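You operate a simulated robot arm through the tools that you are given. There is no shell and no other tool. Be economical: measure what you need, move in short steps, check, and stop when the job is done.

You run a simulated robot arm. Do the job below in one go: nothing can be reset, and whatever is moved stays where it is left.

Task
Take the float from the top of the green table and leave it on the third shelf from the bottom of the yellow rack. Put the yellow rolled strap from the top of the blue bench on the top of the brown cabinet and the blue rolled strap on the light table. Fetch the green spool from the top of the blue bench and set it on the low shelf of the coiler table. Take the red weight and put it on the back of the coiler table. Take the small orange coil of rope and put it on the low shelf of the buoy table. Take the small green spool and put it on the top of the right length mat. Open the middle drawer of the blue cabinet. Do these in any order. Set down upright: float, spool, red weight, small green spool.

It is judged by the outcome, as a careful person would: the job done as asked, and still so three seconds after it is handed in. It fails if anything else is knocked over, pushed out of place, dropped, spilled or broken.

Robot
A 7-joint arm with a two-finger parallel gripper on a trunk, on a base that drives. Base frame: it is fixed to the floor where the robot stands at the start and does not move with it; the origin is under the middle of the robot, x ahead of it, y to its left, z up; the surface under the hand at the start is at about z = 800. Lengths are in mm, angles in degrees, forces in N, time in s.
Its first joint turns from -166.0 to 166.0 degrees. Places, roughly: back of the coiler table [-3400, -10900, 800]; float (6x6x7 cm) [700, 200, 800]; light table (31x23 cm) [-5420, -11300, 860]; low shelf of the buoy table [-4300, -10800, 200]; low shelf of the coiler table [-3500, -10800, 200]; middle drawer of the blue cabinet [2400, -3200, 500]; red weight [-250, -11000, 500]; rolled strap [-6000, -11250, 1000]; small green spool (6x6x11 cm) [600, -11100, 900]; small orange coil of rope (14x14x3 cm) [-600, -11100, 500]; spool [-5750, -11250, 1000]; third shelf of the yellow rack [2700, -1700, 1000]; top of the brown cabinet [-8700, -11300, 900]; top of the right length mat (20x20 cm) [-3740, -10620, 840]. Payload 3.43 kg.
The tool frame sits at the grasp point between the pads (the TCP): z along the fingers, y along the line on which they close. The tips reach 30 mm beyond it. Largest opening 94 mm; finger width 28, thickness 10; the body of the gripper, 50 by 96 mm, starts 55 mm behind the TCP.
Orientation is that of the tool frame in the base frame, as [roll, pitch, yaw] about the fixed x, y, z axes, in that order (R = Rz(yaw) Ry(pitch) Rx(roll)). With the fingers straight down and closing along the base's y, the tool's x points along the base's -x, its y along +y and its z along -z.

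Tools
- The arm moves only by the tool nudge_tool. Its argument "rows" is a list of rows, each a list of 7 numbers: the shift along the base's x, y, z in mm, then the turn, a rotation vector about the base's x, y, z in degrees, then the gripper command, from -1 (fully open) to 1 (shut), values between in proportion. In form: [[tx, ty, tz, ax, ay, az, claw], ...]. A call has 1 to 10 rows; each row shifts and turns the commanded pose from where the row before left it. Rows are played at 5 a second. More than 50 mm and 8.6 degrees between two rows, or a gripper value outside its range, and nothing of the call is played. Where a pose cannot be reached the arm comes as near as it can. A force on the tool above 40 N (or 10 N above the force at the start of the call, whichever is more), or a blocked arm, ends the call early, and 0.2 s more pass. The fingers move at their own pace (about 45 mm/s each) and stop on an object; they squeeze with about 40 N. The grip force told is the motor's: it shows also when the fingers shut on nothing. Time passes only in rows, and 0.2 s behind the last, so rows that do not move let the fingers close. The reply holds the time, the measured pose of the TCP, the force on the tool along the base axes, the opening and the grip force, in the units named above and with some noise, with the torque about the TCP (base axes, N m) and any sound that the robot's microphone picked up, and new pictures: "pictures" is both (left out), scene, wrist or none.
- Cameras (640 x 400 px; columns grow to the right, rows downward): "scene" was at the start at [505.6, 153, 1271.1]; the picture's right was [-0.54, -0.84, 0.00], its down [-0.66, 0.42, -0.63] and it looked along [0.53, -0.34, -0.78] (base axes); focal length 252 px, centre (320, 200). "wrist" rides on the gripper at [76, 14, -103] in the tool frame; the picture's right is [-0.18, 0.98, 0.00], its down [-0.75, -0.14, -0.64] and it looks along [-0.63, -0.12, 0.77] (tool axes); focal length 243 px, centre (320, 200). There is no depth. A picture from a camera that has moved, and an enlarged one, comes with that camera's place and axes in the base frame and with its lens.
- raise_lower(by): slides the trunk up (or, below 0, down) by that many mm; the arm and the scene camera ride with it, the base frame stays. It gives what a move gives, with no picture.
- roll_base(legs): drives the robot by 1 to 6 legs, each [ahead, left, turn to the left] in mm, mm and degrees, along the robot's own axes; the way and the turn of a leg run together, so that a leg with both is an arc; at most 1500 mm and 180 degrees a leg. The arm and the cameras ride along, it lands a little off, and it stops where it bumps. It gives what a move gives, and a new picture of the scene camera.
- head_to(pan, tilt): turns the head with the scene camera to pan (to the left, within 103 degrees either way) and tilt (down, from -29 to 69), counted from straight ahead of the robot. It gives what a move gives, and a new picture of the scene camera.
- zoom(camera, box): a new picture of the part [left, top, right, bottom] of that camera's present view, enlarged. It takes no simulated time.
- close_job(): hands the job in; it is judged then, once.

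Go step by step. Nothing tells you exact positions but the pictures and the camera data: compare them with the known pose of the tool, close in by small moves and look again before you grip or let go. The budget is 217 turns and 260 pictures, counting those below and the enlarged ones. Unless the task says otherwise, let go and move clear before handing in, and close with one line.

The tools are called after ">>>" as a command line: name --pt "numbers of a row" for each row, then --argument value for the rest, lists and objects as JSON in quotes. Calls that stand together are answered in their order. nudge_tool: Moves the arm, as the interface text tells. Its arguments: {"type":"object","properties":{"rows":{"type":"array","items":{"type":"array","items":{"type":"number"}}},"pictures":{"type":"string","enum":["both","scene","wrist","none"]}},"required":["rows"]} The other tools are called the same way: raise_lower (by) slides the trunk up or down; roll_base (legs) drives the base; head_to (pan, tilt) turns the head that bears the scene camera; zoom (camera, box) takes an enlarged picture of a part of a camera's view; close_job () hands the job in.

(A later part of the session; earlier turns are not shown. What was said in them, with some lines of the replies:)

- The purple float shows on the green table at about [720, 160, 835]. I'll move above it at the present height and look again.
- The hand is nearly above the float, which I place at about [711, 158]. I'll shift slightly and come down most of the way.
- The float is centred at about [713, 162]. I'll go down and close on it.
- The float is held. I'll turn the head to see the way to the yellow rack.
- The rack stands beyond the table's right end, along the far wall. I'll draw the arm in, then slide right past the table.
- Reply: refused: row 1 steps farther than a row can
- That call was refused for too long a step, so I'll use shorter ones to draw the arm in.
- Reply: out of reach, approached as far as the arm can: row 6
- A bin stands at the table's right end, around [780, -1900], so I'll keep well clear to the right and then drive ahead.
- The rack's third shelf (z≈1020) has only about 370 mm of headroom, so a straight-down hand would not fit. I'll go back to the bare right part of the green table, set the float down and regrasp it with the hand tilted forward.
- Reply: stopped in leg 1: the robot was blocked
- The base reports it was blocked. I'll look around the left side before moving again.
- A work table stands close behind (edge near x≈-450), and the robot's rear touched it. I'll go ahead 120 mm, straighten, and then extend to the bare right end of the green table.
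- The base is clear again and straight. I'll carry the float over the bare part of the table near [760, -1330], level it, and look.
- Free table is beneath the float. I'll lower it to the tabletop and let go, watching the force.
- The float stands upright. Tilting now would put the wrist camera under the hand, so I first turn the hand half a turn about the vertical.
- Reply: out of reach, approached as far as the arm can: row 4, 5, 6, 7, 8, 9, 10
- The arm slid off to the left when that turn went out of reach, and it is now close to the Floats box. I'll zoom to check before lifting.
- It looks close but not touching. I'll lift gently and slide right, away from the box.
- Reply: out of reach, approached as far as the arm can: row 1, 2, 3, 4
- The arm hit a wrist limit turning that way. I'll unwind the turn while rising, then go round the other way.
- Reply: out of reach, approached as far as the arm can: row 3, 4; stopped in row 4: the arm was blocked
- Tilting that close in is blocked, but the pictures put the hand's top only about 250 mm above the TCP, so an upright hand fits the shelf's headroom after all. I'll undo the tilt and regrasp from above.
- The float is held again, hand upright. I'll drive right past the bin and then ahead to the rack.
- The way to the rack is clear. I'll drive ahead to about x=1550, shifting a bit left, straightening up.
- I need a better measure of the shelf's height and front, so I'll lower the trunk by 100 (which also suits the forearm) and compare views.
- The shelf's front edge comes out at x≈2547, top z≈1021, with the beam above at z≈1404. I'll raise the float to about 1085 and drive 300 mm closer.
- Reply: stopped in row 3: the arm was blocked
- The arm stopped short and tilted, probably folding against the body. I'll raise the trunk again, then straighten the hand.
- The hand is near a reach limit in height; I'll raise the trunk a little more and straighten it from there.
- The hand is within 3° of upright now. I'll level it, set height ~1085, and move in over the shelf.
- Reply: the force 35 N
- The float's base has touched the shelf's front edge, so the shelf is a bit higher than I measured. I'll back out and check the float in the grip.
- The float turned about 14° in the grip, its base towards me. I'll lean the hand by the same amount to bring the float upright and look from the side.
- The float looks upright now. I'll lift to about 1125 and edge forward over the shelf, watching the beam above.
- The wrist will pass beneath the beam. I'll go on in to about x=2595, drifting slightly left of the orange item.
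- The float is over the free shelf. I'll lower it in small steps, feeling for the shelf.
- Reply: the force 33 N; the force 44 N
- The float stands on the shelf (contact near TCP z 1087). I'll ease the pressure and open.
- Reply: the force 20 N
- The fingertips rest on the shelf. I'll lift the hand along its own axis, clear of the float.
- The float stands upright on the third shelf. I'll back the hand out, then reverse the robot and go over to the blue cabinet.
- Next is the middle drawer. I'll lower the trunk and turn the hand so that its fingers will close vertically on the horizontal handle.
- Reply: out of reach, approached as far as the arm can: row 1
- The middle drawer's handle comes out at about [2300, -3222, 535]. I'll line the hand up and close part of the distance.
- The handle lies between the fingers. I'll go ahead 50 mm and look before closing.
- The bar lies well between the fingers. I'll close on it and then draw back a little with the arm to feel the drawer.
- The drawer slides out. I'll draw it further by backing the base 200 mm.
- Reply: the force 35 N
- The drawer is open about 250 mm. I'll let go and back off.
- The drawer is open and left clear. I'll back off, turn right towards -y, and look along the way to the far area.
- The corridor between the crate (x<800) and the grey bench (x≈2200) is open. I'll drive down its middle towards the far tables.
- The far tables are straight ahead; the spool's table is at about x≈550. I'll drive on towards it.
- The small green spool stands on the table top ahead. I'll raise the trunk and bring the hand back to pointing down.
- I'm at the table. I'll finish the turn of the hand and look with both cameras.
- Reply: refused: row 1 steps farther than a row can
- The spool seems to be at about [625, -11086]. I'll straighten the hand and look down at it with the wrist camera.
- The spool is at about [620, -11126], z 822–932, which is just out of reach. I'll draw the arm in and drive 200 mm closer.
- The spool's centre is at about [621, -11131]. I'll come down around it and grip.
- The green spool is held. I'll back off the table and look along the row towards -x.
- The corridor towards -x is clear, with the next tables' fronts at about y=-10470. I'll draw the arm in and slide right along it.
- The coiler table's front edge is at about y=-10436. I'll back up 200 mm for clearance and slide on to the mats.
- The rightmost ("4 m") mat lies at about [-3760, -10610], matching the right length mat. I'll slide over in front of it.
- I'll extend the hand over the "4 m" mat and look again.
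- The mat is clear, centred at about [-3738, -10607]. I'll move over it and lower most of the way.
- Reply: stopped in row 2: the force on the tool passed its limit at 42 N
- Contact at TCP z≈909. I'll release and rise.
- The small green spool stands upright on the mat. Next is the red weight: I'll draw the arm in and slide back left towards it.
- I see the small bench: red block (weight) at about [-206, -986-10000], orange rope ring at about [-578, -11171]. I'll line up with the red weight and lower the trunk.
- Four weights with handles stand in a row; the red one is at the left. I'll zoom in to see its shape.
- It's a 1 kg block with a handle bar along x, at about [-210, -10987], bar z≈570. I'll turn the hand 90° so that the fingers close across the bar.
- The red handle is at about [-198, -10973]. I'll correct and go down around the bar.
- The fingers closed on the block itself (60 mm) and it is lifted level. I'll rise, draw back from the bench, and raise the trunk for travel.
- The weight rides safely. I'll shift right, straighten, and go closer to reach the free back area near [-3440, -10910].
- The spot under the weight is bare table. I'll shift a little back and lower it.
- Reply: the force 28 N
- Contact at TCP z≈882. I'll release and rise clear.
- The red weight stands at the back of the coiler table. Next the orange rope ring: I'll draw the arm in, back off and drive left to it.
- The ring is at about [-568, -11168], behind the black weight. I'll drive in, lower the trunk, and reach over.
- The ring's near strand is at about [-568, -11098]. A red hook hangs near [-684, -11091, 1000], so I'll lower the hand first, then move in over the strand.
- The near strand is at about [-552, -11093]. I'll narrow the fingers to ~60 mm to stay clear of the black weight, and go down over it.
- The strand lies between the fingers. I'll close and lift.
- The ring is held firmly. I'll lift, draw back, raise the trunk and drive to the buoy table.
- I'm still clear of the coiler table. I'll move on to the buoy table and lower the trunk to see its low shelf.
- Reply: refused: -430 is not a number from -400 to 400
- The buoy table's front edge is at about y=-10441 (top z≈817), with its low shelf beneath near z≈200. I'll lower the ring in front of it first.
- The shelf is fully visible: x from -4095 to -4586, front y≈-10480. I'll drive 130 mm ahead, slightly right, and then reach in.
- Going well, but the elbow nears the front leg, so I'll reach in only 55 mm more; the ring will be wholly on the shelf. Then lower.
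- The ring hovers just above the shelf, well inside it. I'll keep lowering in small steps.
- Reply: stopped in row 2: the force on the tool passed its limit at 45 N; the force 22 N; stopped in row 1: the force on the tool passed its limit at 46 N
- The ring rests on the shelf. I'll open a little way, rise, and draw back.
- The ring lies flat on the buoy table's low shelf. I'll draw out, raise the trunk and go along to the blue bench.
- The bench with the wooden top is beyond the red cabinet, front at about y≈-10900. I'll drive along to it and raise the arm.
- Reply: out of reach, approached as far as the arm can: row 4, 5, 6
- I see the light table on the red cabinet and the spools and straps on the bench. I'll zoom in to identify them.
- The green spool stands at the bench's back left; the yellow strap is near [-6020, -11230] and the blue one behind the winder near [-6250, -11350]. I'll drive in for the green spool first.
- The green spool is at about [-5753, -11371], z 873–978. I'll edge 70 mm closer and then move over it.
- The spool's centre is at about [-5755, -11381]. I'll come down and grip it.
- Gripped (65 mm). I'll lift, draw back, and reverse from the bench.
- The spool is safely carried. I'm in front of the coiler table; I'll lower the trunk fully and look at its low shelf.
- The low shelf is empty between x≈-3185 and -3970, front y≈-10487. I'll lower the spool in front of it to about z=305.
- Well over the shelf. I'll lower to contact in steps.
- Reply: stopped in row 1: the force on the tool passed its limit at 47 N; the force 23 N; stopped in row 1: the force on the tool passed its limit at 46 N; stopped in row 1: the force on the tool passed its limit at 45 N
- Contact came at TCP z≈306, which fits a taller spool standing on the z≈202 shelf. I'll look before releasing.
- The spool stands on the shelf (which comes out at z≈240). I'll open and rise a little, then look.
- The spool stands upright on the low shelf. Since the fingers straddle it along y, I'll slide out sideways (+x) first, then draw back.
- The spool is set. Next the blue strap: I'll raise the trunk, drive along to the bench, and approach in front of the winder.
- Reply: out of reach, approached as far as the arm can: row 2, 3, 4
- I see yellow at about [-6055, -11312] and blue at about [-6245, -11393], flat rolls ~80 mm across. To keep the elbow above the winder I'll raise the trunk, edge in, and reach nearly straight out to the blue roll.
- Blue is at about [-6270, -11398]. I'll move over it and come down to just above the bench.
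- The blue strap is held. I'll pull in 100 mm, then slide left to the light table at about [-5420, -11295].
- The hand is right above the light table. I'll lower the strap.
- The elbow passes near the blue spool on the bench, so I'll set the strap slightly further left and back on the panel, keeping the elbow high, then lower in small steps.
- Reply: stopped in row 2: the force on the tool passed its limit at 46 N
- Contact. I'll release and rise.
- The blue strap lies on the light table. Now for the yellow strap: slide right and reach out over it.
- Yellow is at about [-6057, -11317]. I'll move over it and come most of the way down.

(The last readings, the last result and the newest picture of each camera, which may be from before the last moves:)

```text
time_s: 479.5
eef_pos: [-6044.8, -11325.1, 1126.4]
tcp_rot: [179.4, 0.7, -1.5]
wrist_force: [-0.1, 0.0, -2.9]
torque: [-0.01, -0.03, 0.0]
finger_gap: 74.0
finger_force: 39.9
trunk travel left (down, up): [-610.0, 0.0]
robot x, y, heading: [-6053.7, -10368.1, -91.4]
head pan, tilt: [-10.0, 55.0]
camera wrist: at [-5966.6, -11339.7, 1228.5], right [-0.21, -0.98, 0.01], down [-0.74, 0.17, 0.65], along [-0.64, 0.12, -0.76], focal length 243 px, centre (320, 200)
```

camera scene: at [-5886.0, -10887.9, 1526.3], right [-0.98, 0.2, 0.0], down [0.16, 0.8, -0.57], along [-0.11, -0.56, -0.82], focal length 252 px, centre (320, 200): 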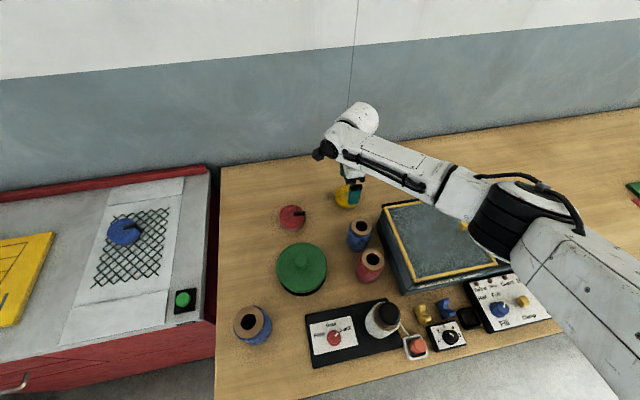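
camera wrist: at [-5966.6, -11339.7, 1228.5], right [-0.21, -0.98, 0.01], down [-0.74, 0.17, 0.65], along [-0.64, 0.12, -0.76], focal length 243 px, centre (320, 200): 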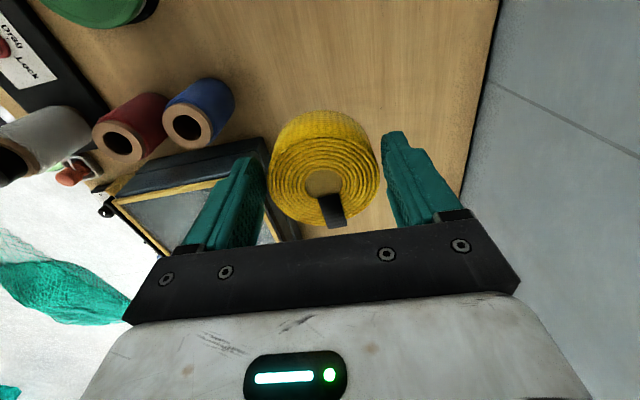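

The yellow strap is held. I'll back off and drive right towards the brown cabinet, looking on the way.

>>> nudge_tool --pt "0 45 0 0 0 0 1" --pt "0 45 0 0 0 0 1" --pt "0 45 0 0 0 0 1" --pt "0 45 0 0 0 0 1" --pictures "none"

>>> roll_base --legs '[[-620, 0, 1.3], [0, -1000, 0]]'

>>> head_to --pan -45 --tilt 25

```text
time_s: 480.5
eef_pos: [-6047.1, -11143.5, 1124.4]
tcp_rot: [179.3, 0.7, -1.4]
wrist_force: [0.4, -0.5, -1.2]
torque: [0.0, -0.02, 0.0]
finger_gap: 73.9
finger_force: 39.9
trunk travel left (down, up): [-610.0, 0.0]
robot x, y, heading: [-6058.3, -10367.3, -91.2]
head pan, tilt: [-10.0, 55.0]
```

```text
time_s: 488.6
eef_pos: [-6973.7, -10554.9, 1125.3]
tcp_rot: [179.3, 0.9, 1.8]
wrist_force: [-0.1, 0.2, -2.6]
torque: [-0.02, -0.02, 0.01]
finger_gap: 73.7
finger_force: 39.8
trunk travel left (down, up): [-610.0, 0.0]
robot x, y, heading: [-7028.2, -9780.5, -88.4]
head pan, tilt: [-10.0, 55.0]
camera scene: at [-6828.7, -10289.6, 1526.3], right [-0.99, 0.14, 0.0], down [0.12, 0.81, -0.57], along [-0.08, -0.57, -0.82], focal length 252 px, centre (320, 200)
```

scene: 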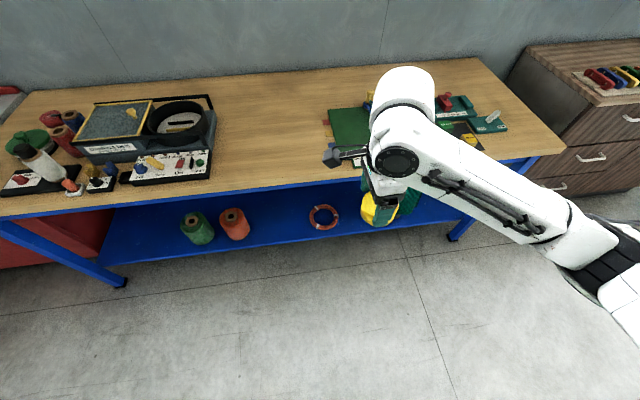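

```text
time_s: 489.6
eef_pos: [-6975.5, -10554.3, 1124.7]
tcp_rot: [179.3, 0.9, 1.9]
wrist_force: [-0.5, 0.8, -2.2]
torque: [0.0, -0.03, -0.01]
finger_gap: 73.9
finger_force: 39.7
trunk travel left (down, up): [-610.0, 0.0]
robot x, y, heading: [-7029.5, -9781.1, -88.3]
head pan, tilt: [-45.0, 25.0]
camera scene: at [-6881.5, -10285.5, 1570.2], right [-0.73, 0.68, 0.0], down [0.29, 0.31, -0.91], along [-0.62, -0.66, -0.42], focal length 252 px, centre (320, 200)
```

scene: 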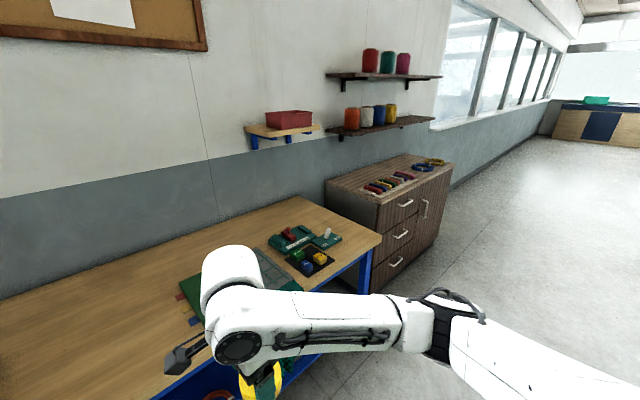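

The brown cabinet is ahead on the right (front y≈-11045, x from -8090 to -9196), with items near its ends and wall shelves above. I'll drive over to its middle.

>>> roll_base --legs '[[0, -1400, -1.6], [350, -300, 0]]'

>>> head_to --pan 0 --tilt 35

```text
time_s: 499.0
eef_pos: [-8703.4, -10941.2, 1125.2]
tcp_rot: [179.3, 0.8, 1.0]
wrist_force: [0.1, -0.3, -1.7]
torque: [0.02, -0.02, 0.02]
finger_gap: 73.4
finger_force: 39.8
trunk travel left (down, up): [-610.0, 0.0]
robot x, y, heading: [-8748.9, -10163.1, -89.0]
head pan, tilt: [-45.0, 25.0]
camera scene: at [-8606.8, -10672.7, 1570.3], right [-0.72, 0.69, 0.0], down [0.29, 0.3, -0.91], along [-0.63, -0.65, -0.42], focal length 252 px, centre (320, 200)
```

scene: 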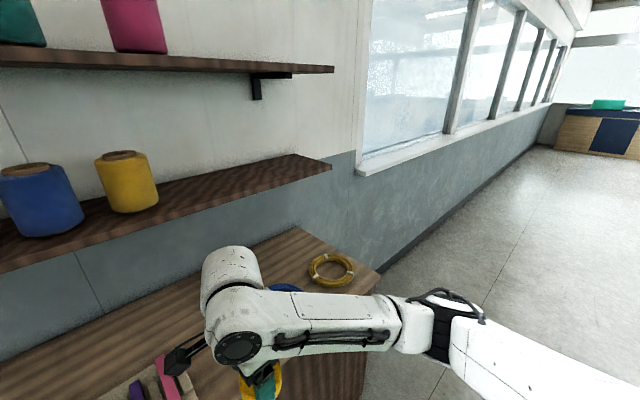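

```text
time_s: 500.1
eef_pos: [-8703.8, -10939.9, 1125.1]
tcp_rot: [179.3, 0.9, 1.1]
wrist_force: [0.1, 0.4, -2.4]
torque: [0.02, -0.02, 0.01]
finger_gap: 73.7
finger_force: 40.2
trunk travel left (down, up): [-610.0, 0.0]
robot x, y, heading: [-8743.6, -10168.9, -89.2]
head pan, tilt: [0.0, 35.0]
camera scene: at [-8541.4, -10694.3, 1554.5], right [-1.0, -0.02, 0.0], down [-0.01, 0.57, -0.82], along [0.02, -0.82, -0.57], focal length 252 px, centre (320, 200)
```

scene: 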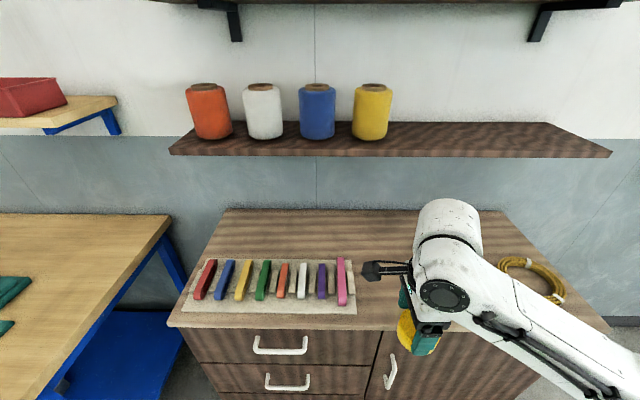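

The middle of the cabinet top, right of the knife rack, is free around [-8790, -11180]. I'll drive 100 mm in, shift right and reach over it.

>>> roll_base --legs '[[100, -70, -0.8]]'

>>> nudge_tool --pt "-5 -45 0 0 0 0 1" --pt "-5 -45 0 0 0 0 1" --pt "-5 -45 0 0 0 0 1" --pt "0 0 -40 0 0 0 1" --pt "0 0 -40 0 0 0 1" --pt "0 0 0 0 0 0 1"

```text
time_s: 501.4
eef_pos: [-8786.1, -11045.0, 1124.2]
tcp_rot: [179.3, 0.9, 0.2]
wrist_force: [-0.6, -0.1, -1.0]
torque: [-0.02, -0.01, 0.0]
finger_gap: 73.6
finger_force: 40.0
trunk travel left (down, up): [-610.0, 0.0]
robot x, y, heading: [-8815.9, -10272.7, -90.0]
head pan, tilt: [0.0, 35.0]
camera scene: at [-8619.6, -10801.0, 1554.5], right [-1.0, 0.0, 0.0], down [0.0, 0.57, -0.82], along [0.0, -0.82, -0.57], focal length 252 px, centre (320, 200)
```

scene: 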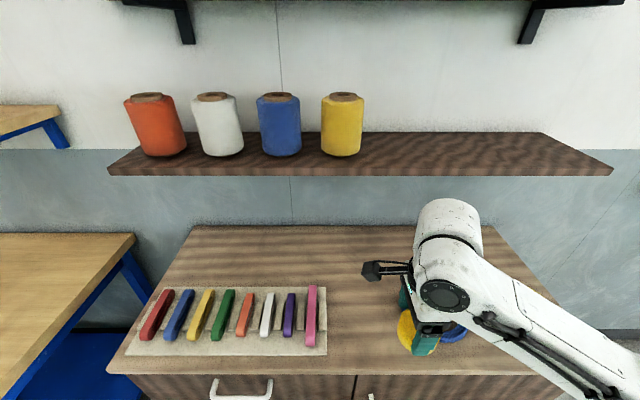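

```text
time_s: 502.8
eef_pos: [-8803.0, -11180.1, 1046.7]
tcp_rot: [179.3, 0.7, 0.2]
wrist_force: [-0.4, -0.1, -1.6]
torque: [0.03, -0.02, 0.03]
finger_gap: 73.7
finger_force: 40.5
trunk travel left (down, up): [-610.0, 0.0]
robot x, y, heading: [-8816.1, -10270.0, -89.7]
head pan, tilt: [0.0, 35.0]
camera scene: at [-8619.6, -10801.2, 1554.5], right [-1.0, 0.0, 0.0], down [0.0, 0.57, -0.82], along [0.0, -0.82, -0.57], focal length 252 px, centre (320, 200)
camera wrist: at [-8724.8, -11191.9, 1148.6], right [-0.18, -0.98, 0.01], down [-0.75, 0.15, 0.65], along [-0.64, 0.11, -0.76], focal length 243 px, centre (320, 200)
```

scene: 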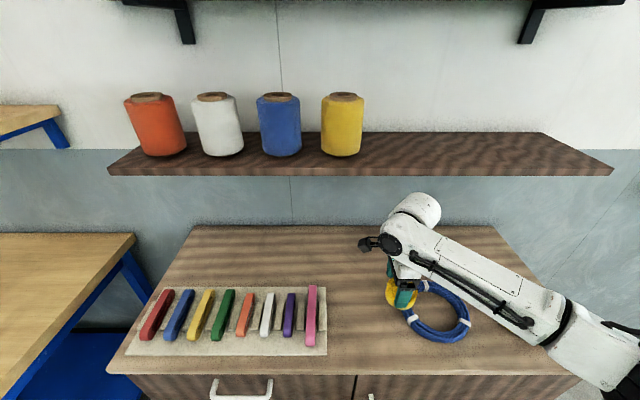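
wrist: 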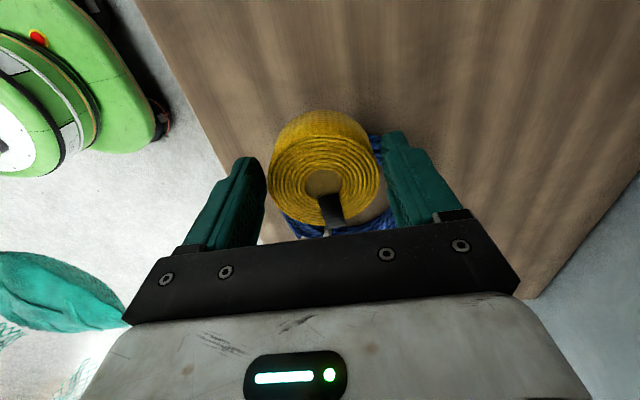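

A blue rope ring lies to the right (x<-8855), so I'll shift left to x≈-8747, midway to the knife rack, and lower.

>>> nudge_tool --pt "28 0 0 0 0 0 1" --pt "28 0 0 0 0 0 1" --pt "0 0 -35 0 0 0 1" --pt "0 0 -35 0 0 0 1" --pt "0 0 0 0 0 0 1" --pictures "wrist"

>>> nudge_tool --pt "0 0 -10 0 0 0 1" --pt "0 0 -8 0 0 0 1" --pt "0 0 -5 0 0 0 1" --pictures "none"

```text
time_s: 504.0
eef_pos: [-8743.1, -11177.8, 977.1]
tcp_rot: [179.3, 0.8, 0.2]
wrist_force: [0.1, 0.0, -2.0]
torque: [-0.03, -0.05, -0.01]
finger_gap: 73.6
finger_force: 39.9
trunk travel left (down, up): [-610.0, 0.0]
robot x, y, heading: [-8814.1, -10266.8, -89.8]
head pan, tilt: [0.0, 35.0]
camera wrist: at [-8666.5, -11189.8, 1079.2], right [-0.18, -0.98, 0.01], down [-0.75, 0.15, 0.65], along [-0.64, 0.11, -0.76], focal length 243 px, centre (320, 200)
```

wrist: 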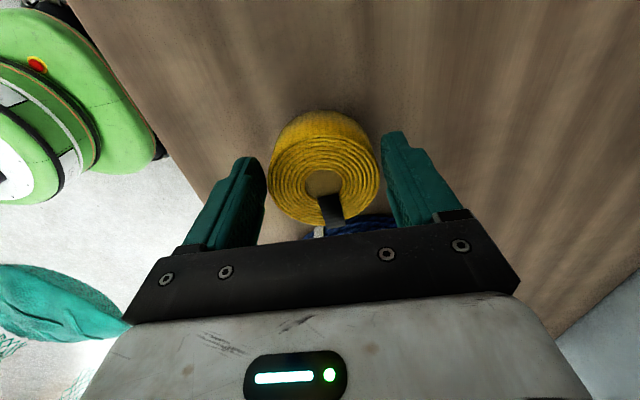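

```text
time_s: 504.8
eef_pos: [-8744.5, -11177.3, 955.7]
tcp_rot: [179.3, 0.9, 0.3]
wrist_force: [0.7, 8.2, 16.5]
torque: [1.07, 0.36, -0.21]
finger_gap: 73.5
finger_force: 40.2
trunk travel left (down, up): [-610.0, 0.0]
robot x, y, heading: [-8820.0, -10270.2, -89.8]
head pan, tilt: [0.0, 35.0]
```

Contact at TCP z≈956. I'll release and rise.

>>> nudge_tool --pt "0 0 0 0 0 0 0.1" --pt "0 0 0 0 0 0 -0.5" --pt "0 0 0 0 0 0 -1" --pt "0 0 0 0 0 0 -1" --pt "0 0 20 0 0 0 -1" --pt "0 0 35 0 0 0 -1" --pt "0 10 35 0 0 0 -1" --pt "0 40 20 0 0 0 -1" --pt "0 45 0 0 0 0 -1" --pt "0 45 0 0 0 0 -1"

```text
time_s: 507.0
eef_pos: [-8745.0, -11038.5, 1062.3]
tcp_rot: [179.3, 0.8, 0.1]
wrist_force: [-0.9, -1.1, 0.1]
torque: [0.0, -0.02, -0.02]
finger_gap: 94.0
finger_force: 0.0
trunk travel left (down, up): [-610.0, 0.0]
robot x, y, heading: [-8815.5, -10270.2, -90.0]
head pan, tilt: [0.0, 35.0]
camera scene: at [-8619.6, -10801.0, 1554.6], right [-1.0, 0.0, 0.0], down [0.0, 0.57, -0.82], along [0.0, -0.82, -0.57], focal length 252 px, centre (320, 200)
camera wrist: at [-8668.3, -11051.7, 1164.9], right [-0.18, -0.98, 0.02], down [-0.75, 0.15, 0.65], along [-0.64, 0.11, -0.76], focal length 243 px, centre (320, 200)
```

scene: 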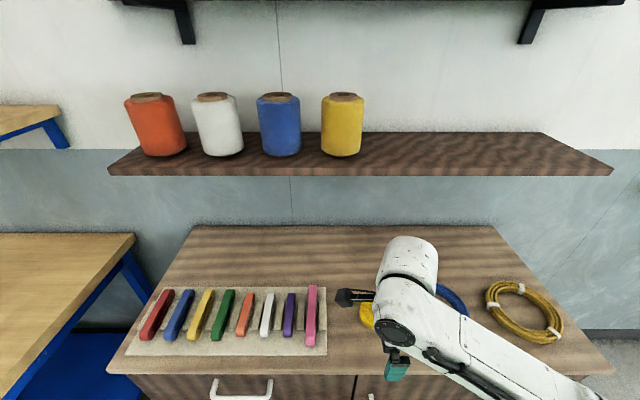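
wrist: 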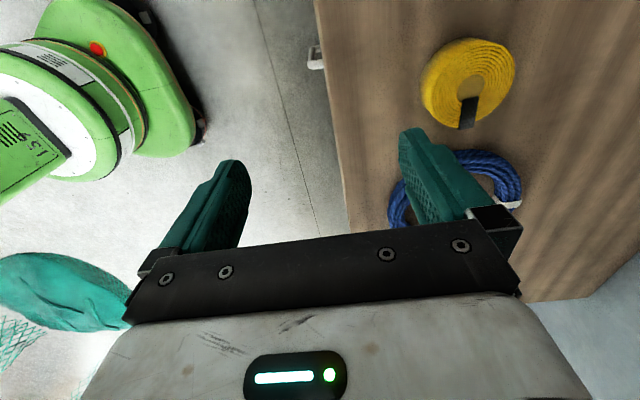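

The yellow strap rests on the brown cabinet. I'll back the robot away and then hand in.

>>> roll_base --legs '[[-300, 0, 0]]'

```text
time_s: 509.1
eef_pos: [-8749.0, -10729.7, 1064.3]
tcp_rot: [179.4, 0.8, 0.1]
wrist_force: [-0.8, -0.3, 0.4]
torque: [0.01, 0.02, 0.01]
finger_gap: 93.9
finger_force: 0.0
trunk travel left (down, up): [-610.0, 0.0]
robot x, y, heading: [-8818.1, -9962.2, -89.9]
head pan, tilt: [0.0, 35.0]
camera scene: at [-8621.9, -10491.3, 1554.5], right [-1.0, 0.0, 0.0], down [0.0, 0.57, -0.82], along [0.0, -0.82, -0.57], focal length 252 px, centre (320, 200)
```

scene: 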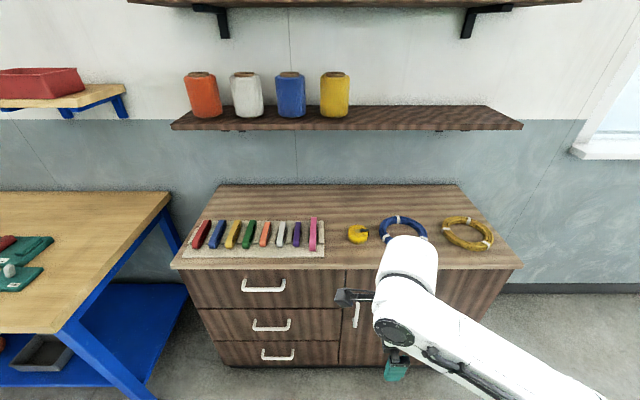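

Everything asked for is in place and the arm is clear, so I'm handing in.

>>> close_job

```text
The job is handed in.
```

All eight parts of the job are done: every item is set where you asked, the middle drawer of the blue cabinet is open about 250 mm, and the job is handed in. Along the way the robot's rear touched the work table behind its start position, and the float brushed the rack's shelf edge. I saw nothing out of place afterwards, but I did not go back to check that table.
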